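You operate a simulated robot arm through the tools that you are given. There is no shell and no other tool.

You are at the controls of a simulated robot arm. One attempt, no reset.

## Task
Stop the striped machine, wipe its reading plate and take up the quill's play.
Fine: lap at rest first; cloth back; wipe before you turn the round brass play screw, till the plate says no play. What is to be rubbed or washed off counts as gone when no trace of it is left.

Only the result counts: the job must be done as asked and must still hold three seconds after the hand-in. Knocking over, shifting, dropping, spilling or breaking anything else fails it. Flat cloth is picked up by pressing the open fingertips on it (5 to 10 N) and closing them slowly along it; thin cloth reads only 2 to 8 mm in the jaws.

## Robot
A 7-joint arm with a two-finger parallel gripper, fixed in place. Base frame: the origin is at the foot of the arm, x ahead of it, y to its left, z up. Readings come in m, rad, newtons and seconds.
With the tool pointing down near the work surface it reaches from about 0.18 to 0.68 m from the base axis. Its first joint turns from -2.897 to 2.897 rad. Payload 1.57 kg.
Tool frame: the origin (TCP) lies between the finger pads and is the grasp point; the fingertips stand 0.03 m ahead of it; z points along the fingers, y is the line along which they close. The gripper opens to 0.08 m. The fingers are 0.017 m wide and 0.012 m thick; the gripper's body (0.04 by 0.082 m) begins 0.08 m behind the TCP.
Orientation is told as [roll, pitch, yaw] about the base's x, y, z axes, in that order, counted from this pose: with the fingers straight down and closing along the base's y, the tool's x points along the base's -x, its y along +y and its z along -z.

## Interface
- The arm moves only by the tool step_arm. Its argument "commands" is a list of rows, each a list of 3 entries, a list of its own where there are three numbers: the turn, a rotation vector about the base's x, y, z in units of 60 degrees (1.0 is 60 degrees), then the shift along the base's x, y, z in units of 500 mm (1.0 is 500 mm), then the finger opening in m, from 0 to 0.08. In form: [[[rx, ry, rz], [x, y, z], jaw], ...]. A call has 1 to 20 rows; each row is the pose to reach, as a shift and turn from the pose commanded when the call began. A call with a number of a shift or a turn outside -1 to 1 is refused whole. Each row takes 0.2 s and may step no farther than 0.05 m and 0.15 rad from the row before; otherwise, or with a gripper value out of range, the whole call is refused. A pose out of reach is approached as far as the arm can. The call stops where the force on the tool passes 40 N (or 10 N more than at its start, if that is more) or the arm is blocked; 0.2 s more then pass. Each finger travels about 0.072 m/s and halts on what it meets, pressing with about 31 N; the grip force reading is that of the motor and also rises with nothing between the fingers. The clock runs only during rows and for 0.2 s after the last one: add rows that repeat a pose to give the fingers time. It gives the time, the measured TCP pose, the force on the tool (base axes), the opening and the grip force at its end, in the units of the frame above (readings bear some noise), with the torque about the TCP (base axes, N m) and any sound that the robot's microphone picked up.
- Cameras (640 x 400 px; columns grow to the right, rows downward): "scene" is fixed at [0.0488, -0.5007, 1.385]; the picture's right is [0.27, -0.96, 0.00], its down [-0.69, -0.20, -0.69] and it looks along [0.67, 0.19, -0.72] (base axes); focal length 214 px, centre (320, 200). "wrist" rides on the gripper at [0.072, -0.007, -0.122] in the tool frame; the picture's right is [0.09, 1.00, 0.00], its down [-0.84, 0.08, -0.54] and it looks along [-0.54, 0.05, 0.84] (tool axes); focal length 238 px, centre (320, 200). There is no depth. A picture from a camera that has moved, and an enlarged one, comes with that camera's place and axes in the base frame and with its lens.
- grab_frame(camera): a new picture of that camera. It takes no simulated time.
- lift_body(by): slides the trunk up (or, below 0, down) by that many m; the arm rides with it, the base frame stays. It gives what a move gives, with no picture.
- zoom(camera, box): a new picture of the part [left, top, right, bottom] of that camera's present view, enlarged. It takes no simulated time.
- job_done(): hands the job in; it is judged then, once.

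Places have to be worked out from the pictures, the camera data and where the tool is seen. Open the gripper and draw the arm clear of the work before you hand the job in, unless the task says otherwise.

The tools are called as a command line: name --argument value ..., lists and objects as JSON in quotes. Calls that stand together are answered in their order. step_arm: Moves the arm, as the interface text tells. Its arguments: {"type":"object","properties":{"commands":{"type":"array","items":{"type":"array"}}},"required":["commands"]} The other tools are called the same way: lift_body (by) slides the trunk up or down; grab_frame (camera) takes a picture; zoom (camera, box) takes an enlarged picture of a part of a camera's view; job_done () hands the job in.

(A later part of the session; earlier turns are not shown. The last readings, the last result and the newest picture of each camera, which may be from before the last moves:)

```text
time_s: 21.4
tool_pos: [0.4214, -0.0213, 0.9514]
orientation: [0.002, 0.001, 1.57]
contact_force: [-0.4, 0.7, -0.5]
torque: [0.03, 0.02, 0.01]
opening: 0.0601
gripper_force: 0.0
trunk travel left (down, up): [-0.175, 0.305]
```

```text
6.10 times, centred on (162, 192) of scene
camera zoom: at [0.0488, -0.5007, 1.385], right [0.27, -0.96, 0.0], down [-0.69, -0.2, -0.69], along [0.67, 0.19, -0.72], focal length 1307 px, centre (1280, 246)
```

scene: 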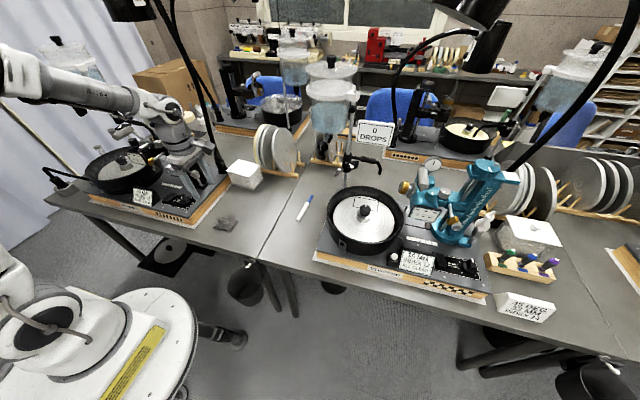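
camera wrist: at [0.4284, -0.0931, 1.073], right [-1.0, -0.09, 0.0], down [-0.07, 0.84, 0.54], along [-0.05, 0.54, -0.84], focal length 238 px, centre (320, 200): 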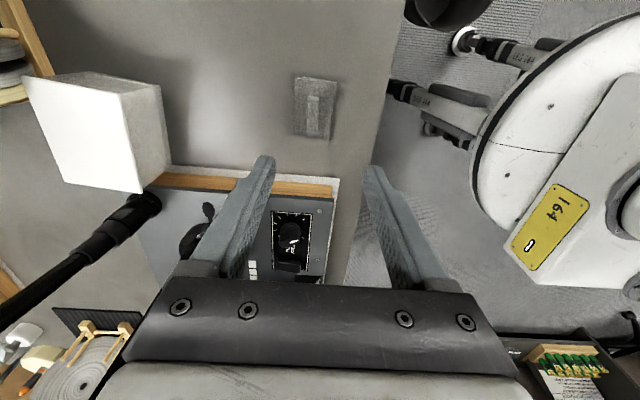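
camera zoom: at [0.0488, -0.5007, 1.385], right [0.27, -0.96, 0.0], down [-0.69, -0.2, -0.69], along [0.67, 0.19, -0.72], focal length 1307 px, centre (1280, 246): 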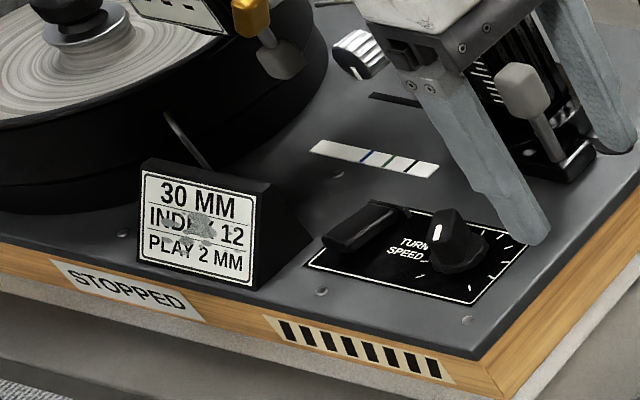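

The machine plate says STOPPED. The handle top is at about (0.430, -0.0185, 0.765), 15 mm thick in x; I descend over it with 45 mm opening, stopping a bit high first.

step_arm --commands '[[[0, 0, 0], [0.0176, 0.0056, -0.08], 0.045], [[0, 0, 0], [0.0176, 0.0056, -0.16], 0.045], [[0, 0, 0], [0.0176, 0.0056, -0.23], 0.045], [[0, 0, 0], [0.0176, 0.0056, -0.29], 0.045], [[0, 0, 0], [0.0176, 0.0056, -0.29], 0.045]]'

grab_frame --camera "wrist"

zoom --camera "scene" --box '[190, 180, 270, 240]'

```text
time_s: 22.6
tool_pos: [0.4294, -0.0169, 0.8059]
orientation: [0.002, 0.002, 1.567]
contact_force: [0.3, -0.2, -0.8]
torque: [0.01, 0.03, 0.02]
opening: 0.0447
gripper_force: 0.0
trunk travel left (down, up): [-0.175, 0.305]
```

```text
taken
camera wrist: at [0.4363, -0.0888, 0.9278], right [-1.0, -0.09, 0.0], down [-0.07, 0.84, 0.54], along [-0.05, 0.54, -0.84], focal length 238 px, centre (320, 200)
```

wrist: 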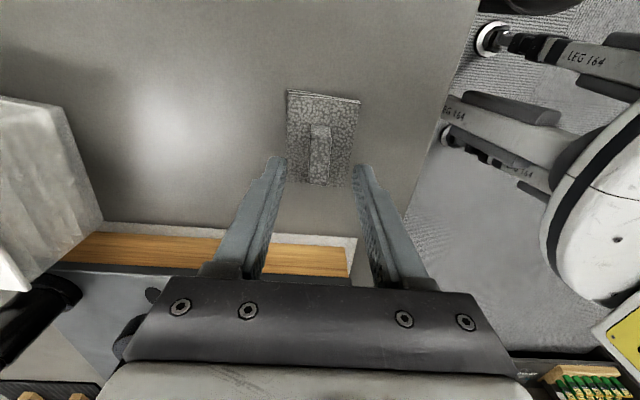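

```text
6.67 times, centred on (230, 210) of scene
camera zoom: at [0.0488, -0.5007, 1.385], right [0.27, -0.96, 0.0], down [-0.69, -0.2, -0.69], along [0.67, 0.19, -0.72], focal length 1430 px, centre (920, 133)
```

zoom: 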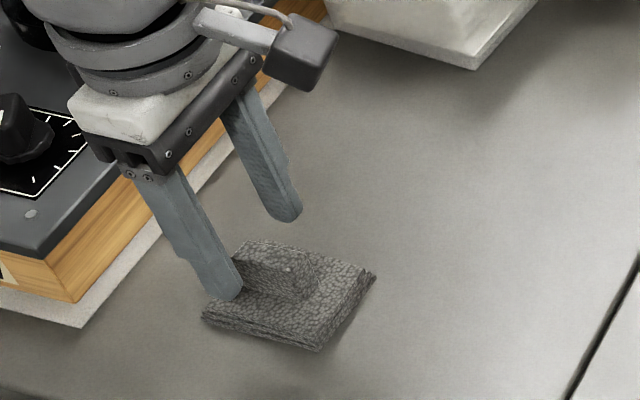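

Lateral alignment looks good. I zoom on the handle to check the y offset before the final descent.

zoom --camera "wrist" --box '[260, 80, 380, 200]'

```text
3.33 times, centred on (320, 140) of wrist
camera zoom: at [0.4363, -0.0888, 0.9278], right [-1.0, -0.09, 0.0], down [-0.07, 0.84, 0.54], along [-0.05, 0.54, -0.84], focal length 794 px, centre (320, 400)
```

zoom: 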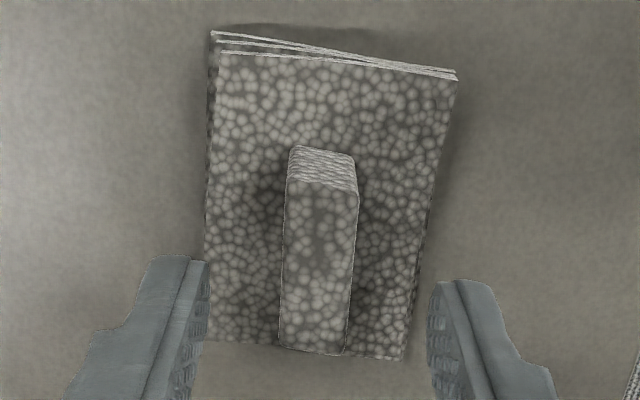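

Triangulated: handle (0.4303, -0.019), top 0.7655, pad top about 0.738. I descend to TCP z ≈ 0.775 and close on the handle.

step_arm --commands '[[[0, 0, 0], [0.002, -0.004, -0.03], 0.045], [[0, 0, 0], [0.002, -0.004, -0.05], 0.045], [[0, 0, 0], [0.002, -0.004, -0.062], 0.045], [[0, 0, 0], [0.002, -0.004, -0.062], 0.045], [[0, 0, 0], [0.002, -0.004, -0.062], 0.035], [[0, 0, 0], [0.002, -0.004, -0.062], 0.025], [[0, 0, 0], [0.002, -0.004, -0.062], 0.015], [[0, 0, 0], [0.002, -0.004, -0.062], 0.005], [[0, 0, 0], [0.002, -0.004, -0.062], 0.0], [[0, 0, 0], [0.002, -0.004, -0.062], 0.0]]'

grab_frame --camera "wrist"

```text
time_s: 24.3
tool_pos: [0.431, -0.0189, 0.7765]
orientation: [-0.007, 0.003, 1.568]
contact_force: [-5.0, 1.3, 24.2]
torque: [0.08, 0.42, -0.03]
opening: 0.0255
gripper_force: 11.1
trunk travel left (down, up): [-0.175, 0.305]
stopped in row 8: the force on the tool passed its limit at 40 N (the readings are from after the stop); the commanded pose is now the measured one
```

```text
taken
camera wrist: at [0.438, -0.0919, 0.9], right [-1.0, -0.09, 0.0], down [-0.08, 0.84, 0.54], along [-0.04, 0.54, -0.84], focal length 238 px, centre (320, 200)
```

wrist: 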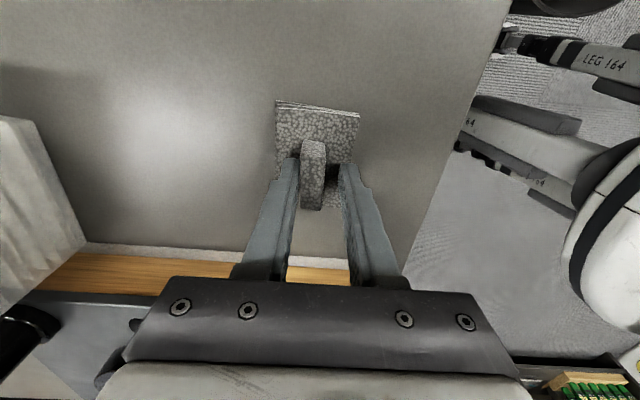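

The tips ran onto the pad while closing. I raise 7 mm to relieve that, then close again.

step_arm --commands '[[[0, 0, 0], [0, 0, 0.008], 0.03], [[0, 0, 0], [0, 0, 0.014], 0.03], [[0, 0, 0], [0, 0, 0.014], 0.03]]'

zoom --camera "wrist" --box '[260, 80, 380, 220]'

zoom --camera "scene" --box '[200, 190, 260, 235]'

```text
time_s: 25.1
tool_pos: [0.4313, -0.0203, 0.7832]
orientation: [-0.002, 0.001, 1.567]
contact_force: [-0.1, -0.5, 0.2]
torque: [-0.02, 0.03, -0.01]
opening: 0.03
gripper_force: 0.0
trunk travel left (down, up): [-0.175, 0.305]
```

```text
2.86 times, centred on (320, 150) of wrist
camera zoom: at [0.438, -0.0921, 0.9054], right [-1.0, -0.09, 0.0], down [-0.08, 0.84, 0.54], along [-0.05, 0.54, -0.84], focal length 681 px, centre (320, 343)
```

zoom: 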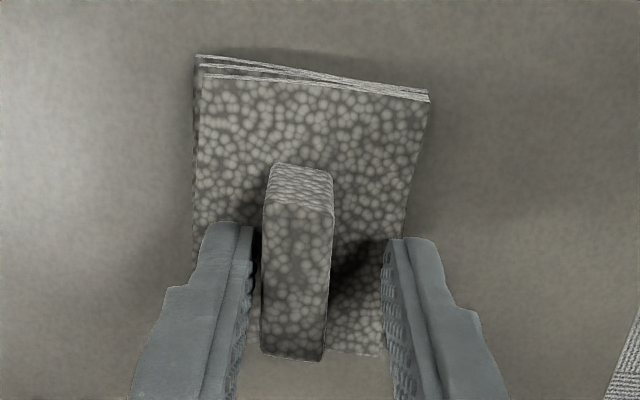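

```text
8.89 times, centred on (230, 212) of scene
camera zoom: at [0.0488, -0.5007, 1.385], right [0.27, -0.96, 0.0], down [-0.69, -0.2, -0.69], along [0.67, 0.19, -0.72], focal length 1906 px, centre (1120, 89)
```

zoom: 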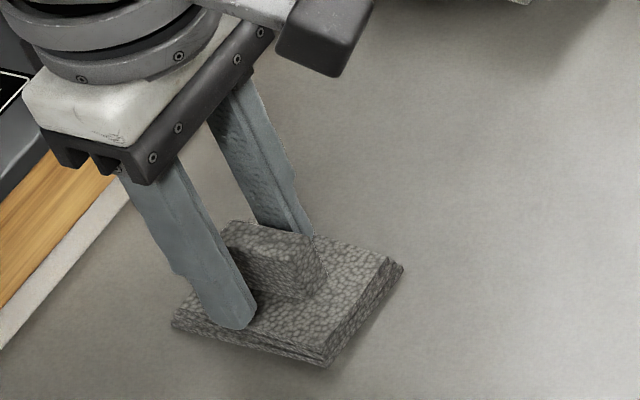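

The handle has been nudged about 6 mm to +x (its original place was (0.430, -0.019), to be restored later). I recentre on it and close.

step_arm --commands '[[[0, 0, 0], [0.009, 0.002, 0], 0.03], [[0, 0, 0], [0.01, 0.002, -0.005], 0.03], [[0, 0, 0], [0.01, 0.002, -0.005], 0.025], [[0, 0, 0], [0.01, 0.002, -0.005], 0.02], [[0, 0, 0], [0.01, 0.002, -0.005], 0.015], [[0, 0, 0], [0.01, 0.002, -0.005], 0.01], [[0, 0, 0], [0.01, 0.002, -0.005], 0.005], [[0, 0, 0], [0.01, 0.002, -0.005], 0.0], [[0, 0, 0], [0.01, 0.002, -0.005], 0.0]]'

zoom --camera "wrist" --box '[260, 80, 380, 220]'

```text
time_s: 27.1
tool_pos: [0.4354, -0.0192, 0.7817]
orientation: [-0.001, 0.001, 1.568]
contact_force: [0.1, 0.0, 0.9]
torque: [-0.03, 0.02, 0.04]
opening: 0.0139
gripper_force: 30.4
trunk travel left (down, up): [-0.175, 0.305]
```

```text
2.86 times, centred on (320, 150) of wrist
camera zoom: at [0.4423, -0.0913, 0.9032], right [-1.0, -0.09, 0.0], down [-0.08, 0.84, 0.54], along [-0.05, 0.54, -0.84], focal length 681 px, centre (320, 343)
```

zoom: 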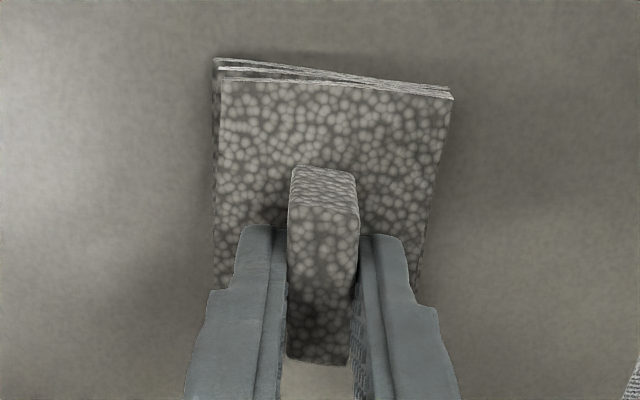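

Gripped (13.9 mm, 30 N). I lift the cloth by 12 cm and look.

step_arm --commands '[[[0, 0, 0], [0, 0, 0.02], 0.0], [[0, 0, 0], [0, 0, 0.06], 0.0], [[0, 0, 0], [0, 0, 0.12], 0.0], [[0, 0, 0], [0, 0, 0.18], 0.0], [[0, 0, 0], [0, 0, 0.24], 0.0], [[0, 0, 0], [0, 0, 0.24], 0.0]]'

grab_frame --camera "wrist"

zoom --camera "scene" --box '[170, 140, 270, 240]'

```text
time_s: 28.5
tool_pos: [0.4362, -0.0175, 0.9019]
orientation: [-0.002, 0.001, 1.566]
contact_force: [0.5, -0.6, -1.0]
torque: [-0.02, -0.01, 0.02]
opening: 0.0138
gripper_force: 30.3
trunk travel left (down, up): [-0.175, 0.305]
```

```text
taken
camera wrist: at [0.4422, -0.0904, 1.0242], right [-1.0, -0.09, 0.0], down [-0.08, 0.84, 0.54], along [-0.05, 0.54, -0.84], focal length 238 px, centre (320, 200)
```

wrist: 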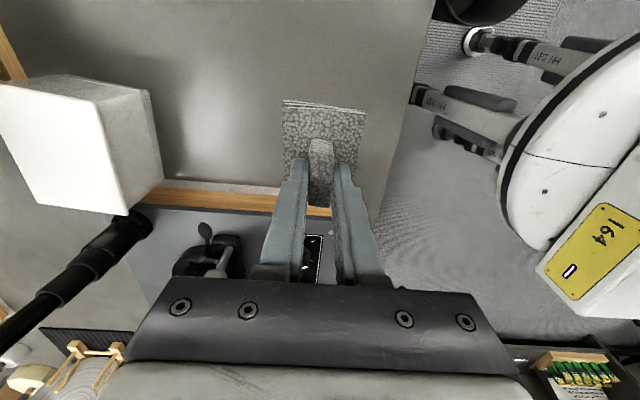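

```text
4.00 times, centred on (220, 190) of scene
camera zoom: at [0.0488, -0.5007, 1.385], right [0.27, -0.96, 0.0], down [-0.69, -0.2, -0.69], along [0.67, 0.19, -0.72], focal length 858 px, centre (720, 240)
```

zoom: 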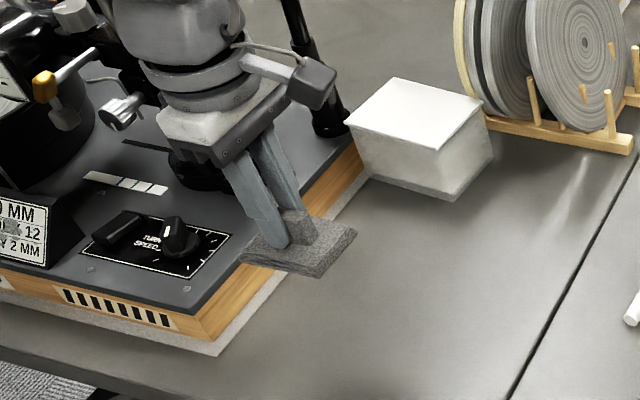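

The cloth is held. From the corners I put the card at x 0.398→0.437, z 0.787→0.834 (about 50° slope), y 0.254–0.341. I carry the cloth up in front of it.

step_arm --commands '[[[0, 0, 0], [-0.04, 0.04, 0.03], 0.0], [[0, 0, 0], [-0.08, 0.1, 0.06], 0.0], [[0, 0, 0], [-0.12, 0.16, 0.09], 0.0], [[0, 0, 0], [-0.16, 0.22, 0.12], 0.0], [[0, 0, 0], [-0.2, 0.28, 0.14], 0.0], [[0, 0, 0], [-0.232, 0.335, 0.156], 0.0], [[0, 0, 0], [-0.232, 0.335, 0.156], 0.0]]'

step_arm --commands '[[[0, -0.12, 0], [0, 0.03, 0], 0.0], [[0, -0.24, 0], [0, 0.06, 0], 0.0], [[0, -0.36, 0], [0, 0.09, 0], 0.0], [[0, -0.48, 0], [0, 0.12, 0], 0.0], [[0, -0.6, 0], [-0.02, 0.16, 0], 0.0], [[0, -0.72, 0], [-0.04, 0.2, 0], 0.0], [[0, -0.833, 0], [-0.06, 0.24, 0], 0.0], [[0, -0.833, 0], [-0.06, 0.28, 0], 0.0], [[0, -0.833, 0], [-0.06, 0.28, 0], 0.0]]'

grab_frame --camera "wrist"

grab_frame --camera "scene"

```text
time_s: 30.1
tool_pos: [0.3221, 0.1505, 0.9783]
orientation: [-0.001, 0.002, 1.566]
contact_force: [-0.3, -0.2, -0.4]
torque: [-0.02, 0.05, 0.02]
opening: 0.0139
gripper_force: 30.3
trunk travel left (down, up): [-0.175, 0.305]
```

```text
time_s: 31.4
tool_pos: [0.3097, 0.2229, 0.9332]
orientation: [-0.51, 0.026, 1.544]
contact_force: [0.2, -0.3, -0.7]
torque: [0.03, -0.01, -0.02]
opening: 0.014
gripper_force: 30.3
trunk travel left (down, up): [-0.175, 0.305]
stopped in row 6: the arm was blocked; the commanded pose is now the measured one
```

```text
taken
camera wrist: at [0.2536, 0.1551, 1.0439], right [-0.87, -0.08, -0.48], down [-0.31, 0.86, 0.41], along [0.38, 0.51, -0.77], focal length 238 px, centre (320, 200)
```

wrist: 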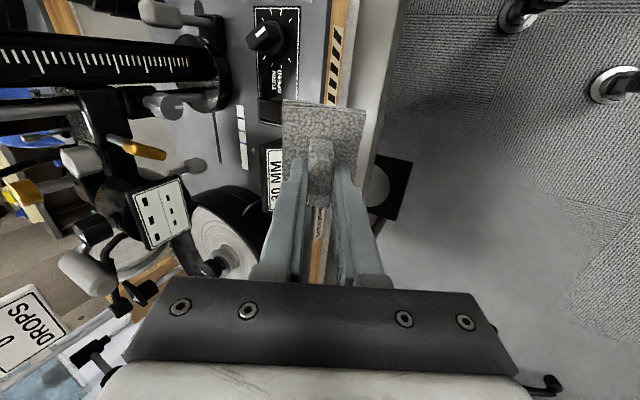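

```text
taken
```

scene: 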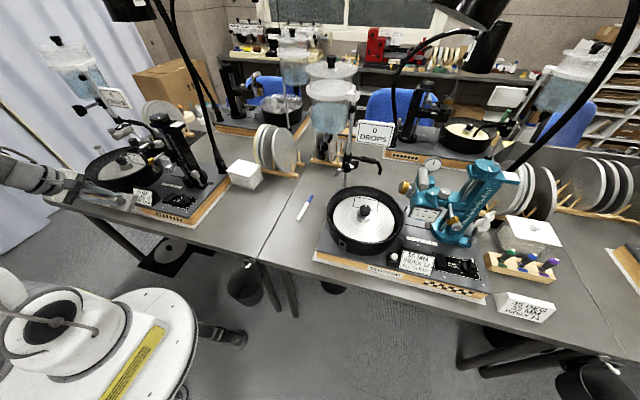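

The arm was blocked at 29° of tilt, likely a wrist joint limit with the forearm too steep. I'll raise the hand relative to the shoulder and lower the trunk to get a better posture.

step_arm --commands '[[[0, 0, 0], [0, 0, 0.08], 0.0], [[0, 0, 0], [0, 0, 0.16], 0.0], [[0, 0, 0], [0, 0, 0.24], 0.0], [[0, 0, 0], [0, 0, 0.32], 0.0], [[0, 0, 0], [0, 0, 0.32], 0.0]]'

lift_body --by -0.14

grab_frame --camera "scene"

```text
time_s: 32.0
tool_pos: [0.3102, 0.2168, 0.9548]
orientation: [-0.345, 0.072, 1.532]
contact_force: [-0.5, -0.5, -1.2]
torque: [0.02, -0.02, -0.02]
opening: 0.0143
gripper_force: 30.7
trunk travel left (down, up): [-0.175, 0.305]
stopped in row 3: the arm was blocked; the commanded pose is now the measured one
```

```text
time_s: 33.7
tool_pos: [0.3084, 0.2162, 0.8141]
orientation: [-0.343, 0.073, 1.536]
contact_force: [-0.7, 0.6, 0.1]
torque: [0.02, 0.02, 0.0]
opening: 0.0141
gripper_force: 29.9
trunk travel left (down, up): [-0.035, 0.445]
```

```text
taken
```

scene: 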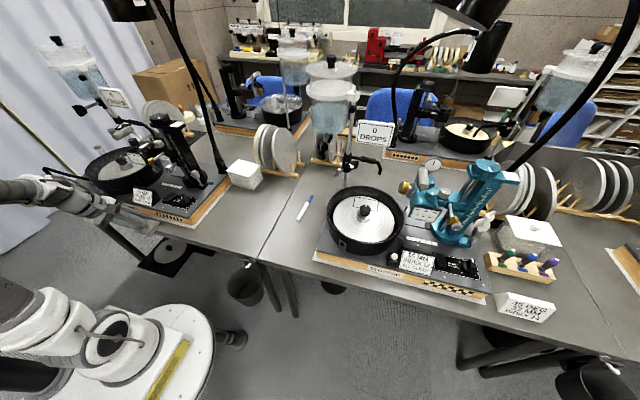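

The block grew worse when rising, and this tilt worked earlier at yaw 0, so I suspect the last joint's limit. The pad is symmetric, so I'll return the trunk, straighten, and turn the hand 180° to yaw -90° before tilting.

lift_body --by 0.14

step_arm --commands '[[[0.02, 0.11, 0.01], [0.01, -0.02, 0.0], 0.0], [[0.04, 0.22, 0.02], [0.02, -0.04, 0.0], 0.0], [[0.07, 0.3275, 0.033], [0.03, -0.07, 0.0], 0.0], [[0.07, 0.3275, 0.033], [0.03, -0.07, 0.0], 0.0]]'

```text
time_s: 35.4
tool_pos: [0.3079, 0.2166, 0.9541]
orientation: [-0.344, 0.071, 1.536]
contact_force: [0.5, 0.5, -0.5]
torque: [0.03, 0.01, 0.01]
opening: 0.0139
gripper_force: 30.3
trunk travel left (down, up): [-0.175, 0.305]
```

```text
time_s: 36.4
tool_pos: [0.3229, 0.1817, 0.9563]
orientation: [-0.002, 0.0, 1.582]
contact_force: [0.3, 0.1, -0.7]
torque: [0.01, -0.01, -0.02]
opening: 0.014
gripper_force: 30.0
trunk travel left (down, up): [-0.175, 0.305]
```

Straight again. Now I turn the yaw back by 180° in steps, well clear of the machine.

step_arm --commands '[[[0, 0, -0.14], [0, 0, 0], 0.0], [[0, 0, -0.28], [0, 0, 0.01], 0.0], [[0, 0, -0.42], [0, 0, 0.02], 0.0], [[0, 0, -0.56], [0, 0, 0.02], 0.0], [[0, 0, -0.7], [0, 0, 0.02], 0.0], [[0, 0, -0.84], [0, 0, 0.02], 0.0], [[0, 0, -0.98], [0, 0, 0.02], 0.0], [[0, 0, -0.98], [0, 0, 0.02], 0.0]]'

step_arm --commands '[[[0, 0, -0.14], [0, 0, 0], 0.0], [[0, 0, -0.28], [0, 0, 0], 0.0], [[0, 0, -0.42], [0, 0, 0], 0.0], [[0, 0, -0.56], [0, 0, 0], 0.0], [[0, 0, -0.7], [0, 0, 0], 0.0], [[0, 0, -0.84], [0, 0, 0], 0.0], [[0, 0, -0.98], [0, 0, 0], 0.0], [[0, 0, -0.98], [0, 0, 0], 0.0]]'

step_arm --commands '[[[0, 0, -0.14], [0, 0, 0], 0.0], [[0, 0, -0.28], [0, 0, 0], 0.0], [[0, 0, -0.42], [0, 0, 0], 0.0], [[0, 0, -0.56], [0, 0, 0], 0.0], [[0, 0, -0.7], [0, 0, 0], 0.0], [[0, 0, -0.84], [0, 0, 0], 0.0], [[0, 0, -0.98], [0, 0, 0], 0.0], [[0, 0, -1.0], [0, 0, 0], 0.0], [[0, 0, -1.0], [0, 0, 0], 0.0]]'

grab_frame --camera "wrist"

```text
time_s: 38.2
tool_pos: [0.3232, 0.182, 0.9657]
orientation: [-0.003, 0.001, 0.554]
contact_force: [-1.0, 0.8, -0.6]
torque: [-0.02, -0.01, 0.01]
opening: 0.014
gripper_force: 31.1
trunk travel left (down, up): [-0.175, 0.305]
```

```text
time_s: 40.0
tool_pos: [0.3226, 0.1819, 0.9651]
orientation: [-0.006, -0.001, -0.472]
contact_force: [0.8, -0.5, -0.4]
torque: [0.0, 0.02, 0.03]
opening: 0.014
gripper_force: 30.5
trunk travel left (down, up): [-0.175, 0.305]
```

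```text
time_s: 42.0
tool_pos: [0.3235, 0.1814, 0.9663]
orientation: [-0.002, -0.001, -1.517]
contact_force: [0.3, 0.6, 0.0]
torque: [0.0, 0.02, 0.02]
opening: 0.0141
gripper_force: 30.0
trunk travel left (down, up): [-0.175, 0.305]
```

```text
taken
camera wrist: at [0.3142, 0.2515, 1.088], right [0.99, 0.14, 0.0], down [0.12, -0.83, 0.54], along [0.08, -0.54, -0.84], focal length 238 px, centre (320, 200)
```

wrist: 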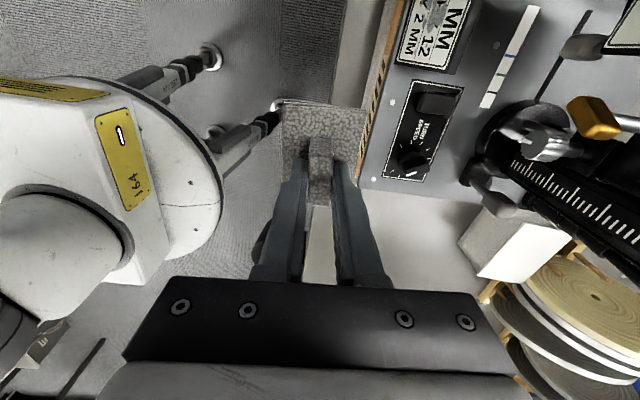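

Yaw is now -1.517; I correct the remaining 0.05 rad and then tilt 50° forward in steps, watching for a block.

step_arm --commands '[[[0, 0, -0.051], [0, 0, 0], 0.0], [[0, 0, -0.051], [0, 0.02, 0], 0.0]]'

step_arm --commands '[[[0, -0.12, 0], [0, 0.03, 0], 0.0], [[0, -0.24, 0], [0, 0.06, 0], 0.0], [[0, -0.36, 0], [0, 0.09, 0], 0.0], [[0, -0.48, 0], [0, 0.12, 0], 0.0], [[0, -0.6, 0], [0, 0.15, 0], 0.0], [[0, -0.72, 0], [0, 0.18, 0], 0.0], [[0, -0.833, 0], [0, 0.2, 0], 0.0], [[0, -0.833, 0], [0, 0.2, 0], 0.0]]'

grab_frame --camera "wrist"

zoom --camera "scene" --box '[0, 100, 220, 240]'

```text
time_s: 42.6
tool_pos: [0.3237, 0.1927, 0.9664]
orientation: [-0.003, -0.001, -1.57]
contact_force: [-0.1, -0.4, -1.6]
torque: [0.02, -0.01, 0.01]
opening: 0.0141
gripper_force: 30.2
trunk travel left (down, up): [-0.175, 0.305]
```

```text
time_s: 44.0
tool_pos: [0.2746, 0.3216, 0.951]
orientation: [0.418, 0.252, -1.482]
contact_force: [0.3, 0.4, 0.1]
torque: [-0.02, -0.02, 0.03]
opening: 0.014
gripper_force: 30.2
out of reach, approached as far as the arm can: row 5
trunk travel left (down, up): [-0.175, 0.305]
stopped in row 7: the arm was blocked; the commanded pose is now the measured one
```

```text
taken
camera wrist: at [0.2157, 0.3583, 1.0747], right [0.91, 0.07, 0.41], down [-0.07, -0.95, 0.3], along [0.41, -0.3, -0.86], focal length 238 px, centre (320, 200)
```

wrist: 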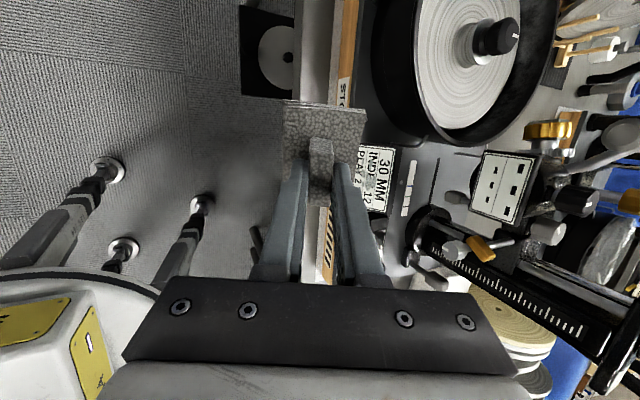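

```text
2.86 times, centred on (110, 170) of scene
camera zoom: at [0.0488, -0.5007, 1.385], right [0.27, -0.96, 0.0], down [-0.69, -0.2, -0.69], along [0.67, 0.19, -0.72], focal length 613 px, centre (920, 286)
```

zoom: 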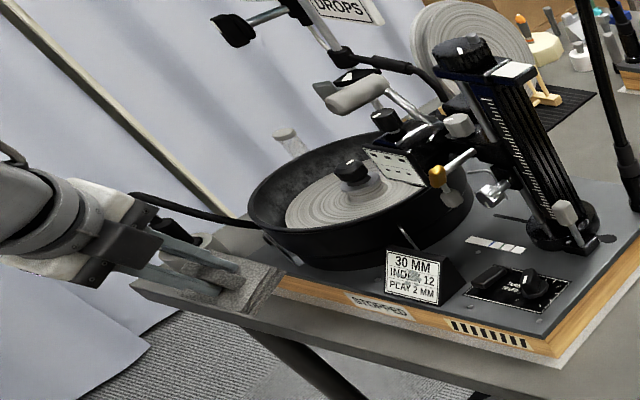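

Beyond about 30–36° the arm can't tilt here. Option: re-grip the cloth by its handle ends with the tool leaned the other way, so less tool tilt is needed. First I straighten again and test how far the tool can tilt with yaw 0.

step_arm --commands '[[[-0.069, 0.094, 0.013], [0.02, -0.04, 0.005], 0.0], [[-0.1375, 0.188, 0.025], [0.05, -0.1, 0.01], 0.0], [[-0.206, 0.282, 0.038], [0.08, -0.15, 0.02], 0.0], [[-0.275, 0.376, 0.051], [0.11, -0.2, 0.02], 0.0], [[-0.275, 0.376, 0.051], [0.11, -0.2, 0.02], 0.0]]'

step_arm --commands '[[[0, 0, 0.14], [0, 0, 0], 0.0], [[0, 0, 0.28], [0, 0, 0], 0.0], [[0, 0, 0.42], [0, 0, 0], 0.0], [[0, 0, 0.56], [0, 0, 0], 0.0], [[0, 0, 0.7], [0, 0, 0], 0.0], [[0, 0, 0.84], [0, 0, 0], 0.0], [[0, 0, 0.98], [0, 0, 0], 0.0], [[0, 0, 0.98], [0, 0, 0], 0.0]]'

```text
time_s: 45.2
tool_pos: [0.3275, 0.2211, 0.9618]
orientation: [-0.002, -0.006, -1.481]
contact_force: [0.3, -0.1, -0.5]
torque: [-0.01, 0.0, 0.03]
opening: 0.0139
gripper_force: 30.2
trunk travel left (down, up): [-0.175, 0.305]
```

```text
time_s: 47.0
tool_pos: [0.3278, 0.2222, 0.9619]
orientation: [0.0, -0.002, -0.449]
contact_force: [0.3, 0.4, 0.3]
torque: [-0.02, 0.02, -0.03]
opening: 0.0143
gripper_force: 30.6
trunk travel left (down, up): [-0.175, 0.305]
```

Straight with yaw -0.45. I bring the yaw to 0, then test tilting forward near the card at a safe height.

step_arm --commands '[[[0, 0, 0.14], [0.02, 0.04, 0], 0.0], [[0, 0, 0.28], [0.04, 0.08, 0], 0.0], [[0, 0, 0.429], [0.06, 0.12, 0], 0.0], [[0, 0, 0.429], [0.06, 0.15, 0], 0.0], [[0, 0, 0.429], [0.06, 0.15, 0], 0.0]]'

step_arm --commands '[[[0, -0.12, 0], [0, 0, 0], 0.0], [[0, -0.24, 0], [0, 0, 0], 0.0], [[0, -0.36, 0], [0, 0, 0], 0.0], [[0, -0.48, 0], [0, 0, 0], 0.0], [[0, -0.57, 0], [0, 0, 0], 0.0], [[0, -0.57, 0], [0, 0, 0], 0.0]]'

```text
refused: row 3 steps farther than a row can; nothing moved
```

```text
time_s: 48.4
tool_pos: [0.3288, 0.2154, 0.9418]
orientation: [0.241, -0.491, -0.528]
contact_force: [-0.1, 0.1, -0.9]
torque: [0.0, -0.01, -0.05]
opening: 0.014
gripper_force: 30.1
trunk travel left (down, up): [-0.175, 0.305]
```

That second call ran from yaw -0.45; the tilt saturated near 31° regardless of yaw, so it's an arm posture limit. I look at the arm's base to understand its geometry.

zoom --camera "scene" --box '[0, 140, 240, 400]'

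grab_frame --camera "wrist"

```text
1.54 times, centred on (120, 270) of scene
camera zoom: at [0.0488, -0.5007, 1.385], right [0.27, -0.96, 0.0], down [-0.69, -0.2, -0.69], along [0.67, 0.19, -0.72], focal length 330 px, centre (628, 92)
```

zoom: 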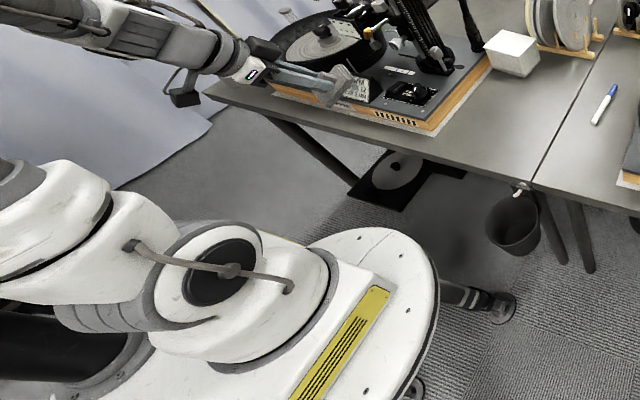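

```text
taken
camera wrist: at [0.2099, 0.2436, 1.0104], right [0.32, 0.93, 0.17], down [0.39, -0.29, 0.88], along [0.86, -0.22, -0.45], focal length 238 px, centre (320, 200)
```

wrist: 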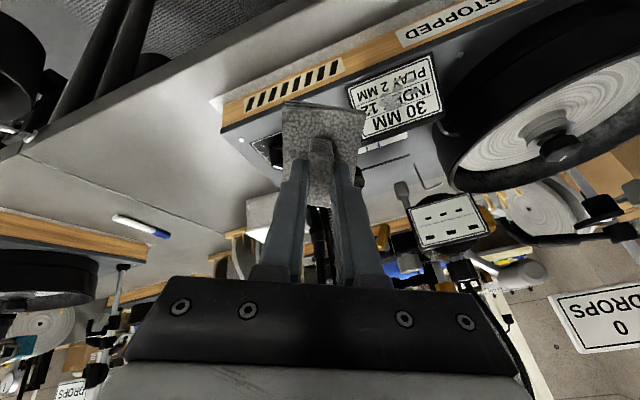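

The forearm looks folded; being farther out should ease the tilt. I move toward the real wiping location (still 6+ cm clear) and test there.

step_arm --commands '[[[0, 0, 0], [0.03, 0.06, 0], 0.0], [[0, 0, 0], [0.05, 0.12, 0], 0.0], [[0, 0, 0], [0.062, 0.166, 0], 0.0], [[0, 0, 0], [0.062, 0.166, 0], 0.0]]'

step_arm --commands '[[[0, -0.08, 0.1], [0, 0, 0], 0.0], [[0, -0.16, 0.2], [0, 0, 0], 0.0], [[0, -0.24, 0.3], [0, 0, 0], 0.0], [[0, -0.24, 0.3], [0, 0, 0], 0.0]]'

```text
time_s: 49.4
tool_pos: [0.3592, 0.3055, 0.9615]
orientation: [0.29, -0.532, -0.534]
contact_force: [0.0, -0.3, -1.8]
torque: [0.03, 0.06, 0.01]
opening: 0.0141
gripper_force: 30.6
trunk travel left (down, up): [-0.175, 0.305]
```

```text
time_s: 50.4
tool_pos: [0.36, 0.3051, 0.9624]
orientation: [0.416, -0.761, -0.292]
contact_force: [0.3, 0.0, -0.2]
torque: [-0.01, -0.02, 0.04]
opening: 0.0139
gripper_force: 30.3
trunk travel left (down, up): [-0.175, 0.305]
```

Here the arm tracks well at 48° tilt, so radius was the issue. I correct to exactly 50° facing +x, then turn about the tool axis by +90° to bring the pad's long side along y.

step_arm --commands '[[[-0.1, -0.022, -0.004], [0, 0, 0], 0.0], [[-0.2, -0.044, -0.008], [0, 0, 0], 0.0], [[-0.283, -0.064, -0.0126], [0, 0, 0], 0.0], [[-0.283, -0.064, -0.0126], [0, 0, 0], 0.0]]'

step_arm --commands '[[[-0.0958, 0, 0.0804], [0, 0, 0], 0.0], [[-0.1915, 0, 0.1608], [0, 0, 0], 0.0], [[-0.2873, 0, 0.2411], [0, 0, 0], 0.0], [[-0.383, 0, 0.3215], [0, 0, 0], 0.0], [[-0.4788, 0, 0.4019], [0, 0, 0], 0.0], [[-0.5745, 0, 0.4823], [0, 0, 0], 0.0], [[-0.6703, 0, 0.5626], [0, 0, 0], 0.0], [[-0.766, 0, 0.643], [0, 0, 0], 0.0], [[-0.766, 0, 0.643], [0, 0, 0], 0.0]]'

```text
time_s: 51.4
tool_pos: [0.3585, 0.3049, 0.9612]
orientation: [-0.002, -0.875, -0.001]
contact_force: [0.2, -0.4, -1.1]
torque: [-0.05, 0.04, 0.02]
opening: 0.0138
gripper_force: 30.2
trunk travel left (down, up): [-0.175, 0.305]
```

```text
time_s: 53.4
tool_pos: [0.36, 0.3057, 0.9619]
orientation: [-0.803, -0.393, 1.215]
contact_force: [0.1, -0.4, -0.3]
torque: [-0.02, 0.03, 0.04]
opening: 0.0141
gripper_force: 29.8
trunk travel left (down, up): [-0.175, 0.305]
```

Both worked exactly. Another 30° about the tool axis, then pictures.

step_arm --commands '[[[-0.0958, 0, 0.0804], [0, 0, 0], 0.0], [[-0.1915, 0, 0.1608], [0, 0, 0], 0.0], [[-0.2873, 0, 0.2411], [0, 0, 0], 0.0], [[-0.383, 0, 0.3215], [0, 0, 0], 0.0], [[-0.383, 0, 0.3215], [0, 0, 0], 0.0]]'

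grab_frame --camera "wrist"

zoom --camera "scene" --box '[40, 100, 220, 230]'

```text
time_s: 54.6
tool_pos: [0.3605, 0.3062, 0.9619]
orientation: [-0.873, 0.001, 1.573]
contact_force: [-0.3, 0.3, -0.1]
torque: [0.01, 0.03, 0.01]
opening: 0.0138
gripper_force: 30.0
trunk travel left (down, up): [-0.175, 0.305]
```

```text
taken
camera wrist: at [0.271, 0.2327, 1.046], right [-0.64, -0.09, -0.76], down [-0.47, 0.84, 0.29], along [0.61, 0.54, -0.58], focal length 238 px, centre (320, 200)
```

wrist: 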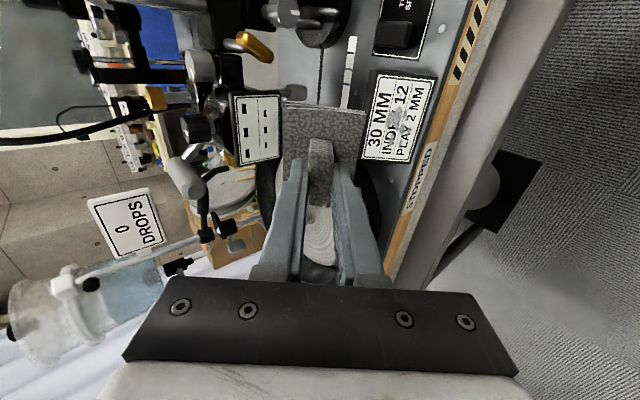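

```text
3.08 times, centred on (130, 165) of scene
camera zoom: at [0.0488, -0.5007, 1.385], right [0.27, -0.96, 0.0], down [-0.69, -0.2, -0.69], along [0.67, 0.19, -0.72], focal length 660 px, centre (905, 308)
```

zoom: 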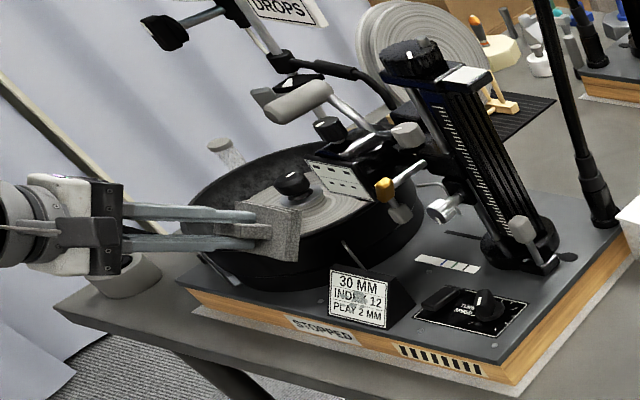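

Orientation is right: pad long side along y and tilted 50°. I zoom on the card from here to refine its slope and position.

zoom --camera "wrist" --box '[340, 50, 450, 180]'

zoom --camera "scene" --box '[120, 170, 170, 215]'

```text
3.08 times, centred on (395, 115) of wrist
camera zoom: at [0.271, 0.2327, 1.046], right [-0.64, -0.09, -0.76], down [-0.47, 0.84, 0.29], along [0.61, 0.54, -0.58], focal length 733 px, centre (89, 462)
```

zoom: 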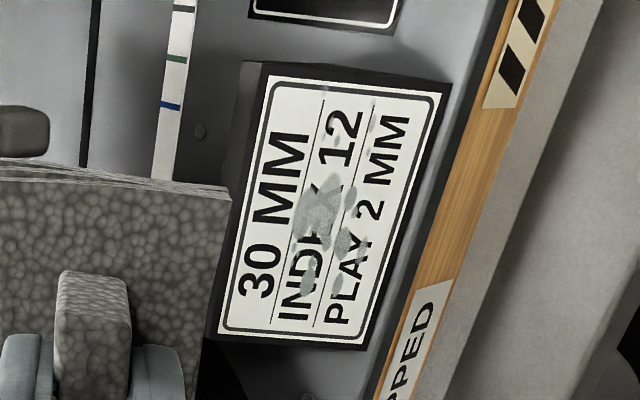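

```text
8.89 times, centred on (145, 192) of scene
camera zoom: at [0.0488, -0.5007, 1.385], right [0.27, -0.96, 0.0], down [-0.69, -0.2, -0.69], along [0.67, 0.19, -0.72], focal length 1906 px, centre (1876, 267)
```

zoom: 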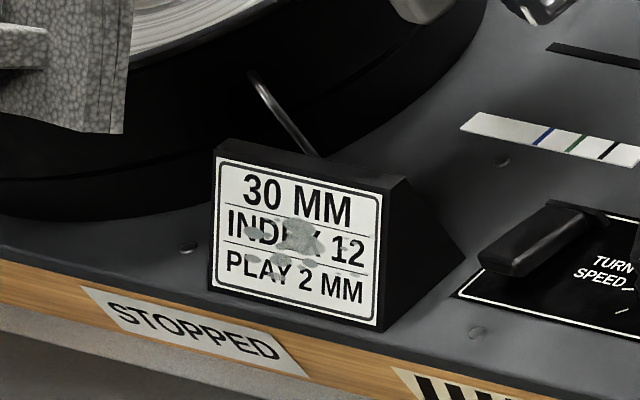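

Card refined: centre (0.416, 0.297, 0.8125), slope ~51°. I move to a stand-off 5 cm out along its normal.

step_arm --commands '[[[0, 0, 0], [-0.015, -0.006, -0.056], 0.0], [[0, 0, 0], [-0.03, -0.012, -0.112], 0.0], [[0, 0, 0], [-0.045, -0.018, -0.168], 0.0], [[0, 0, 0], [-0.045, -0.018, -0.168], 0.0]]'

grab_frame --camera "wrist"

zoom --camera "scene" --box '[60, 140, 180, 220]'

```text
time_s: 55.6
tool_pos: [0.3382, 0.2973, 0.8759]
orientation: [-0.875, -0.001, 1.57]
contact_force: [0.5, 0.2, -1.3]
torque: [0.01, -0.01, -0.01]
opening: 0.0138
gripper_force: 29.9
trunk travel left (down, up): [-0.175, 0.305]
```

```text
taken
camera wrist: at [0.2488, 0.2241, 0.9587], right [-0.64, -0.09, -0.76], down [-0.47, 0.84, 0.29], along [0.61, 0.54, -0.58], focal length 238 px, centre (320, 200)
```

wrist: 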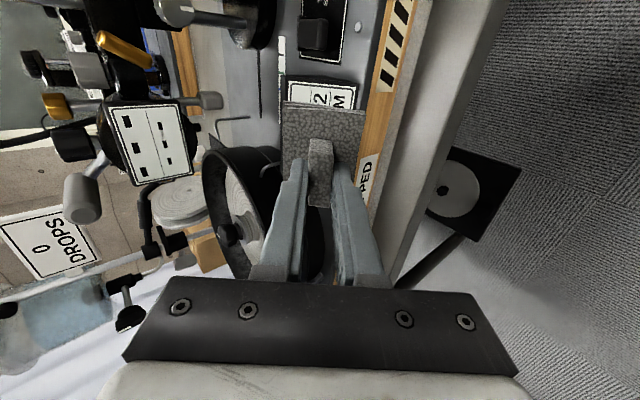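

```text
5.00 times, centred on (120, 180) of scene
camera zoom: at [0.0488, -0.5007, 1.385], right [0.27, -0.96, 0.0], down [-0.69, -0.2, -0.69], along [0.67, 0.19, -0.72], focal length 1072 px, centre (1320, 300)
```

zoom: 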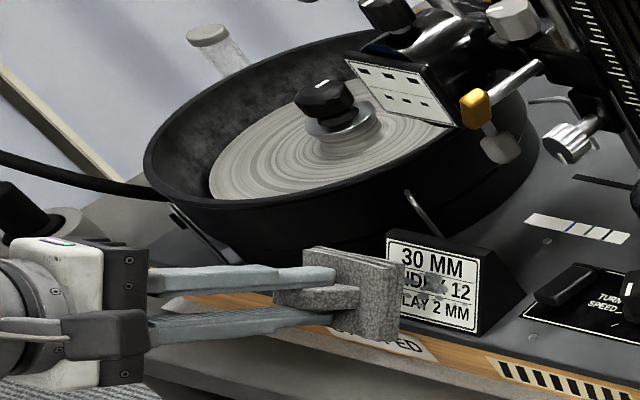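

The pad is squarely in front of the card. I advance 38 mm along the normal, then in 2 mm steps feel for contact.

step_arm --commands '[[[0, 0, 0], [0.0199, 0, -0.0167], 0.0], [[0, 0, 0], [0.0398, 0, -0.0334], 0.0], [[0, 0, 0], [0.0582, 0, -0.0489], 0.0], [[0, 0, 0], [0.0613, 0, -0.0514], 0.0], [[0, 0, 0], [0.0644, 0, -0.054], 0.0], [[0, 0, 0], [0.0644, 0, -0.054], 0.0]]'

zoom --camera "scene" --box '[90, 150, 180, 215]'

```text
time_s: 57.0
tool_pos: [0.3693, 0.2961, 0.8511]
orientation: [-0.873, 0.001, 1.572]
contact_force: [-1.3, -0.1, -0.5]
torque: [0.02, 0.0, -0.04]
opening: 0.0141
gripper_force: 30.2
trunk travel left (down, up): [-0.175, 0.305]
```

```text
6.15 times, centred on (135, 182) of scene
camera zoom: at [0.0488, -0.5007, 1.385], right [0.27, -0.96, 0.0], down [-0.69, -0.2, -0.69], along [0.67, 0.19, -0.72], focal length 1320 px, centre (1458, 308)
```

zoom: 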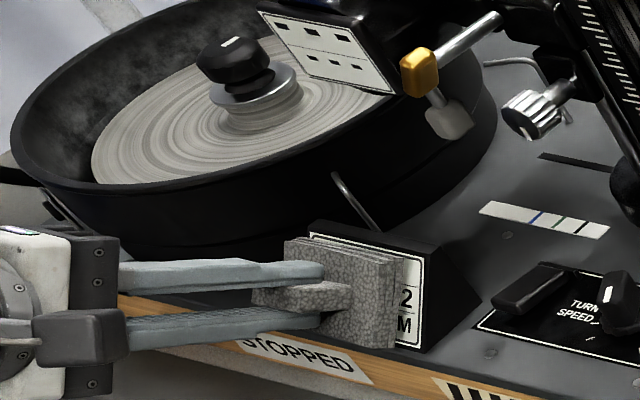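

Very near contact. I continue in 1.5 mm steps.

step_arm --commands '[[[0, 0, 0], [0.0023, 0, -0.0019], 0.0], [[0, 0, 0], [0.0046, 0, -0.0038], 0.0], [[0, 0, 0], [0.0069, 0, -0.0057], 0.0], [[0, 0, 0], [0.0069, 0, -0.0057], 0.0]]'

```text
time_s: 58.0
tool_pos: [0.3718, 0.2959, 0.8492]
orientation: [-0.874, 0.0, 1.572]
contact_force: [0.2, 0.3, 0.2]
torque: [0.01, 0.0, -0.02]
opening: 0.0141
gripper_force: 30.4
trunk travel left (down, up): [-0.175, 0.305]
```

No contact yet; further small steps.

step_arm --commands '[[[0, 0, 0], [0.0031, 0, -0.0026], 0.0], [[0, 0, 0], [0.0054, 0, -0.0045], 0.0], [[0, 0, 0], [0.0077, 0, -0.0064], 0.0], [[0, 0, 0], [0.0077, 0, -0.0064], 0.0]]'

```text
time_s: 59.0
tool_pos: [0.3761, 0.2963, 0.8459]
orientation: [-0.874, 0.0, 1.571]
contact_force: [-0.8, 0.4, 0.3]
torque: [0.01, 0.0, -0.01]
opening: 0.014
gripper_force: 30.5
trunk travel left (down, up): [-0.175, 0.305]
```

step_arm --commands '[[[0, 0, 0], [0.0023, 0, -0.0019], 0.0], [[0, 0, 0], [0.0046, 0, -0.0038], 0.0], [[0, 0, 0], [0.0069, 0, -0.0057], 0.0], [[0, 0, 0], [0.0069, 0, -0.0057], 0.0]]'

zoom --camera "scene" --box '[100, 160, 170, 215]'

```text
time_s: 59.9
tool_pos: [0.3767, 0.2961, 0.8445]
orientation: [-0.876, -0.001, 1.575]
contact_force: [-18.9, -8.0, 17.4]
torque: [-0.19, -0.59, -0.39]
opening: 0.0139
gripper_force: 30.4
trunk travel left (down, up): [-0.175, 0.305]
stopped in row 4: the force on the tool passed its limit at 41 N (the readings are from after the stop); the commanded pose is now the measured one
```

```text
7.27 times, centred on (135, 188) of scene
camera zoom: at [0.0488, -0.5007, 1.385], right [0.27, -0.96, 0.0], down [-0.69, -0.2, -0.69], along [0.67, 0.19, -0.72], focal length 1560 px, centre (1666, 291)
```

zoom: 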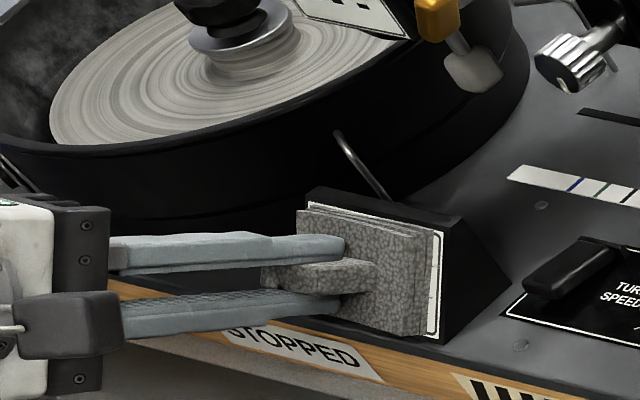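

Contact, 27 N after the stop. I back off about 1 mm to get a light pressure, then check.

step_arm --commands '[[[0, 0, 0], [-0.0015, 0, 0.0013], 0.0], [[0, 0, 0], [-0.0015, 0, 0.0013], 0.0]]'

```text
time_s: 60.5
tool_pos: [0.3771, 0.2969, 0.8446]
orientation: [-0.873, -0.001, 1.575]
contact_force: [-13.4, -5.0, 14.6]
torque: [-0.03, -0.68, -0.15]
opening: 0.0143
gripper_force: 30.9
trunk travel left (down, up): [-0.175, 0.305]
```

About 20 N. I back off a bit more and begin a gentle sweep along y.

step_arm --commands '[[[0, 0, 0], [-0.0012, 0, 0.001], 0.0], [[0, 0, 0], [-0.0012, 0.012, 0.001], 0.0], [[0, 0, 0], [-0.0012, 0.024, 0.001], 0.0], [[0, 0, 0], [-0.0012, 0.036, 0.001], 0.0], [[0, 0, 0], [-0.0012, 0.024, 0.001], 0.0], [[0, 0, 0], [-0.0012, 0.012, 0.001], 0.0], [[0, 0, 0], [-0.0012, 0, 0.001], 0.0], [[0, 0, 0], [-0.0012, -0.012, 0.001], 0.0], [[0, 0, 0], [-0.0012, -0.024, 0.001], 0.0], [[0, 0, 0], [-0.0012, -0.036, 0.001], 0.0], [[0, 0, 0], [-0.0012, -0.048, 0.001], 0.0], [[0, 0, 0], [-0.0012, -0.06, 0.001], 0.0], [[0, 0, 0], [-0.0012, -0.06, 0.001], 0.0]]'

zoom --camera "wrist" --box '[260, 60, 400, 180]'

zoom --camera "scene" --box '[110, 160, 180, 215]'

```text
time_s: 63.3
tool_pos: [0.3766, 0.2669, 0.844]
orientation: [-0.874, -0.002, 1.573]
contact_force: [-9.0, 5.0, 6.7]
torque: [0.08, -0.29, 0.27]
opening: 0.0142
gripper_force: 30.7
trunk travel left (down, up): [-0.175, 0.305]
```

```text
3.33 times, centred on (330, 120) of wrist
camera zoom: at [0.2878, 0.1937, 0.9274], right [-0.64, -0.09, -0.76], down [-0.47, 0.83, 0.29], along [0.61, 0.54, -0.58], focal length 794 px, centre (287, 467)
```

zoom: 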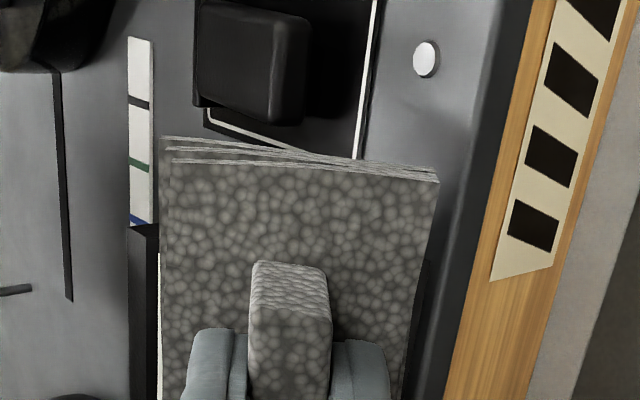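

```text
7.27 times, centred on (145, 188) of scene
camera zoom: at [0.0488, -0.5007, 1.385], right [0.27, -0.96, 0.0], down [-0.69, -0.2, -0.69], along [0.67, 0.19, -0.72], focal length 1560 px, centre (1593, 291)
```

zoom: 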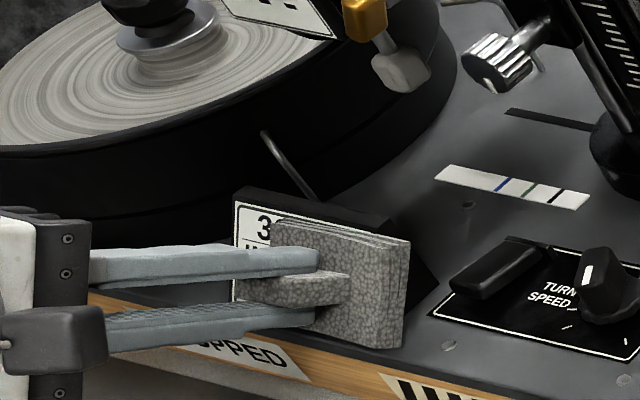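

About 12 N pressing, sliding well. I do several more passes, with a small shift up and down the slope.

step_arm --commands '[[[0, 0, 0], [0, 0.016, 0], 0.0], [[0, 0, 0], [0, 0.032, 0], 0.0], [[0, 0, 0], [0, 0.048, 0], 0.0], [[0, 0, 0], [0, 0.064, 0], 0.0], [[0, 0, 0], [0, 0.08, 0], 0.0], [[0, 0, 0], [0, 0.096, 0], 0.0], [[0, 0, 0], [0.0039, 0.08, 0.0046], 0.0], [[0, 0, 0], [0.0052, 0.064, 0.0061], 0.0], [[0, 0, 0], [0.0052, 0.048, 0.0061], 0.0], [[0, 0, 0], [0.0052, 0.032, 0.0061], 0.0], [[0, 0, 0], [0.0052, 0.016, 0.0061], 0.0], [[0, 0, 0], [0.0052, 0, 0.0061], 0.0], [[0, 0, 0], [0, 0.016, 0], 0.0], [[0, 0, 0], [-0.0026, 0.032, -0.0031], 0.0], [[0, 0, 0], [-0.0026, 0.048, -0.0031], 0.0], [[0, 0, 0], [-0.0026, 0.064, -0.0031], 0.0], [[0, 0, 0], [-0.0026, 0.08, -0.0031], 0.0], [[0, 0, 0], [-0.0026, 0.096, -0.0031], 0.0], [[0, 0, 0], [-0.0026, 0.096, -0.0031], 0.0]]'

zoom --camera "scene" --box '[110, 160, 180, 215]'

```text
time_s: 67.3
tool_pos: [0.3744, 0.3151, 0.8426]
orientation: [-0.875, -0.002, 1.574]
contact_force: [-11.7, -6.5, 8.8]
torque: [-0.12, -0.36, -0.34]
opening: 0.0141
gripper_force: 30.5
trunk travel left (down, up): [-0.175, 0.305]
```

```text
7.27 times, centred on (145, 188) of scene
camera zoom: at [0.0488, -0.5007, 1.385], right [0.27, -0.96, 0.0], down [-0.69, -0.2, -0.69], along [0.67, 0.19, -0.72], focal length 1560 px, centre (1593, 291)
```

zoom: 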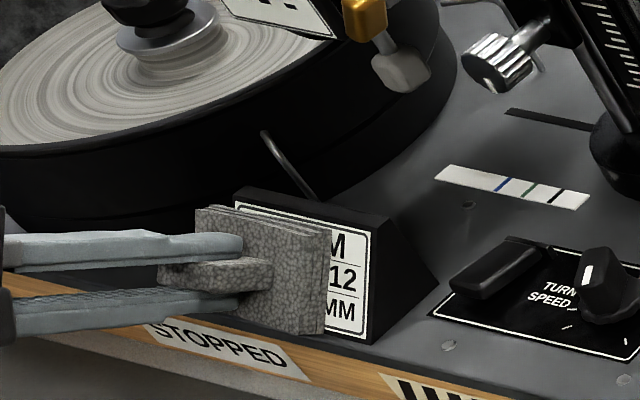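

I retreat along the normal and rise to see the card.

step_arm --commands '[[[0, 0, 0], [-0.0153, 0, 0.0129], 0.0], [[0, 0, 0], [-0.046, 0, 0.0386], 0.0], [[0, 0, 0], [-0.0766, 0, 0.0643], 0.0], [[0, 0, 0], [-0.06, 0, 0.13], 0.0], [[0, 0, 0], [-0.03, -0.01, 0.21], 0.0], [[0, 0, 0], [-0.03, -0.01, 0.24], 0.0], [[0, 0, 0], [-0.03, -0.01, 0.24], 0.0]]'

zoom --camera "wrist" --box '[340, 50, 450, 180]'

zoom --camera "scene" --box '[120, 170, 170, 215]'

```text
time_s: 68.9
tool_pos: [0.3609, 0.3088, 0.9616]
orientation: [-0.873, -0.001, 1.573]
contact_force: [0.5, -0.5, -1.0]
torque: [-0.02, 0.03, -0.01]
opening: 0.0141
gripper_force: 30.0
trunk travel left (down, up): [-0.175, 0.305]
```

```text
3.08 times, centred on (395, 115) of wrist
camera zoom: at [0.2719, 0.2363, 1.0456], right [-0.64, -0.09, -0.76], down [-0.47, 0.83, 0.29], along [0.61, 0.54, -0.58], focal length 733 px, centre (89, 462)
```

zoom: 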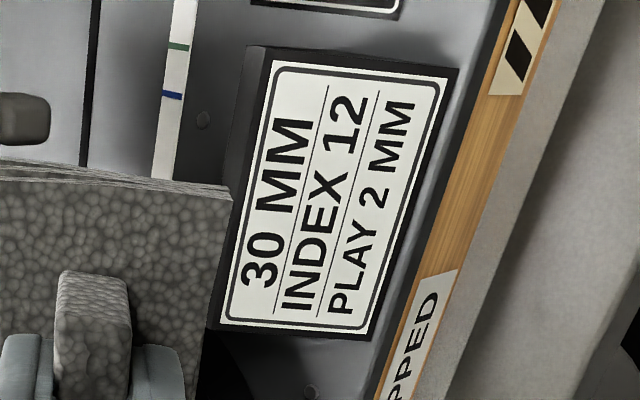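

```text
8.89 times, centred on (145, 192) of scene
camera zoom: at [0.0488, -0.5007, 1.385], right [0.27, -0.96, 0.0], down [-0.69, -0.2, -0.69], along [0.67, 0.19, -0.72], focal length 1906 px, centre (1876, 267)
```

zoom: 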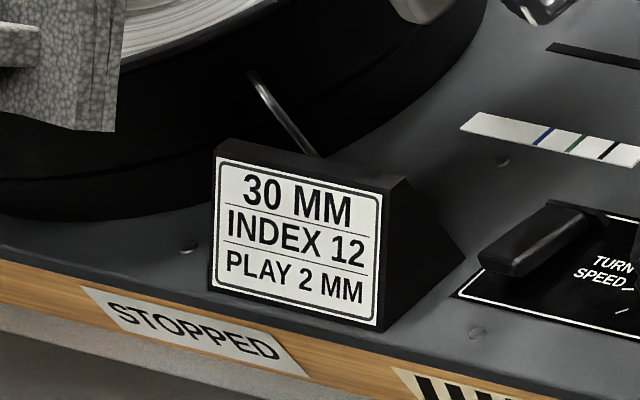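

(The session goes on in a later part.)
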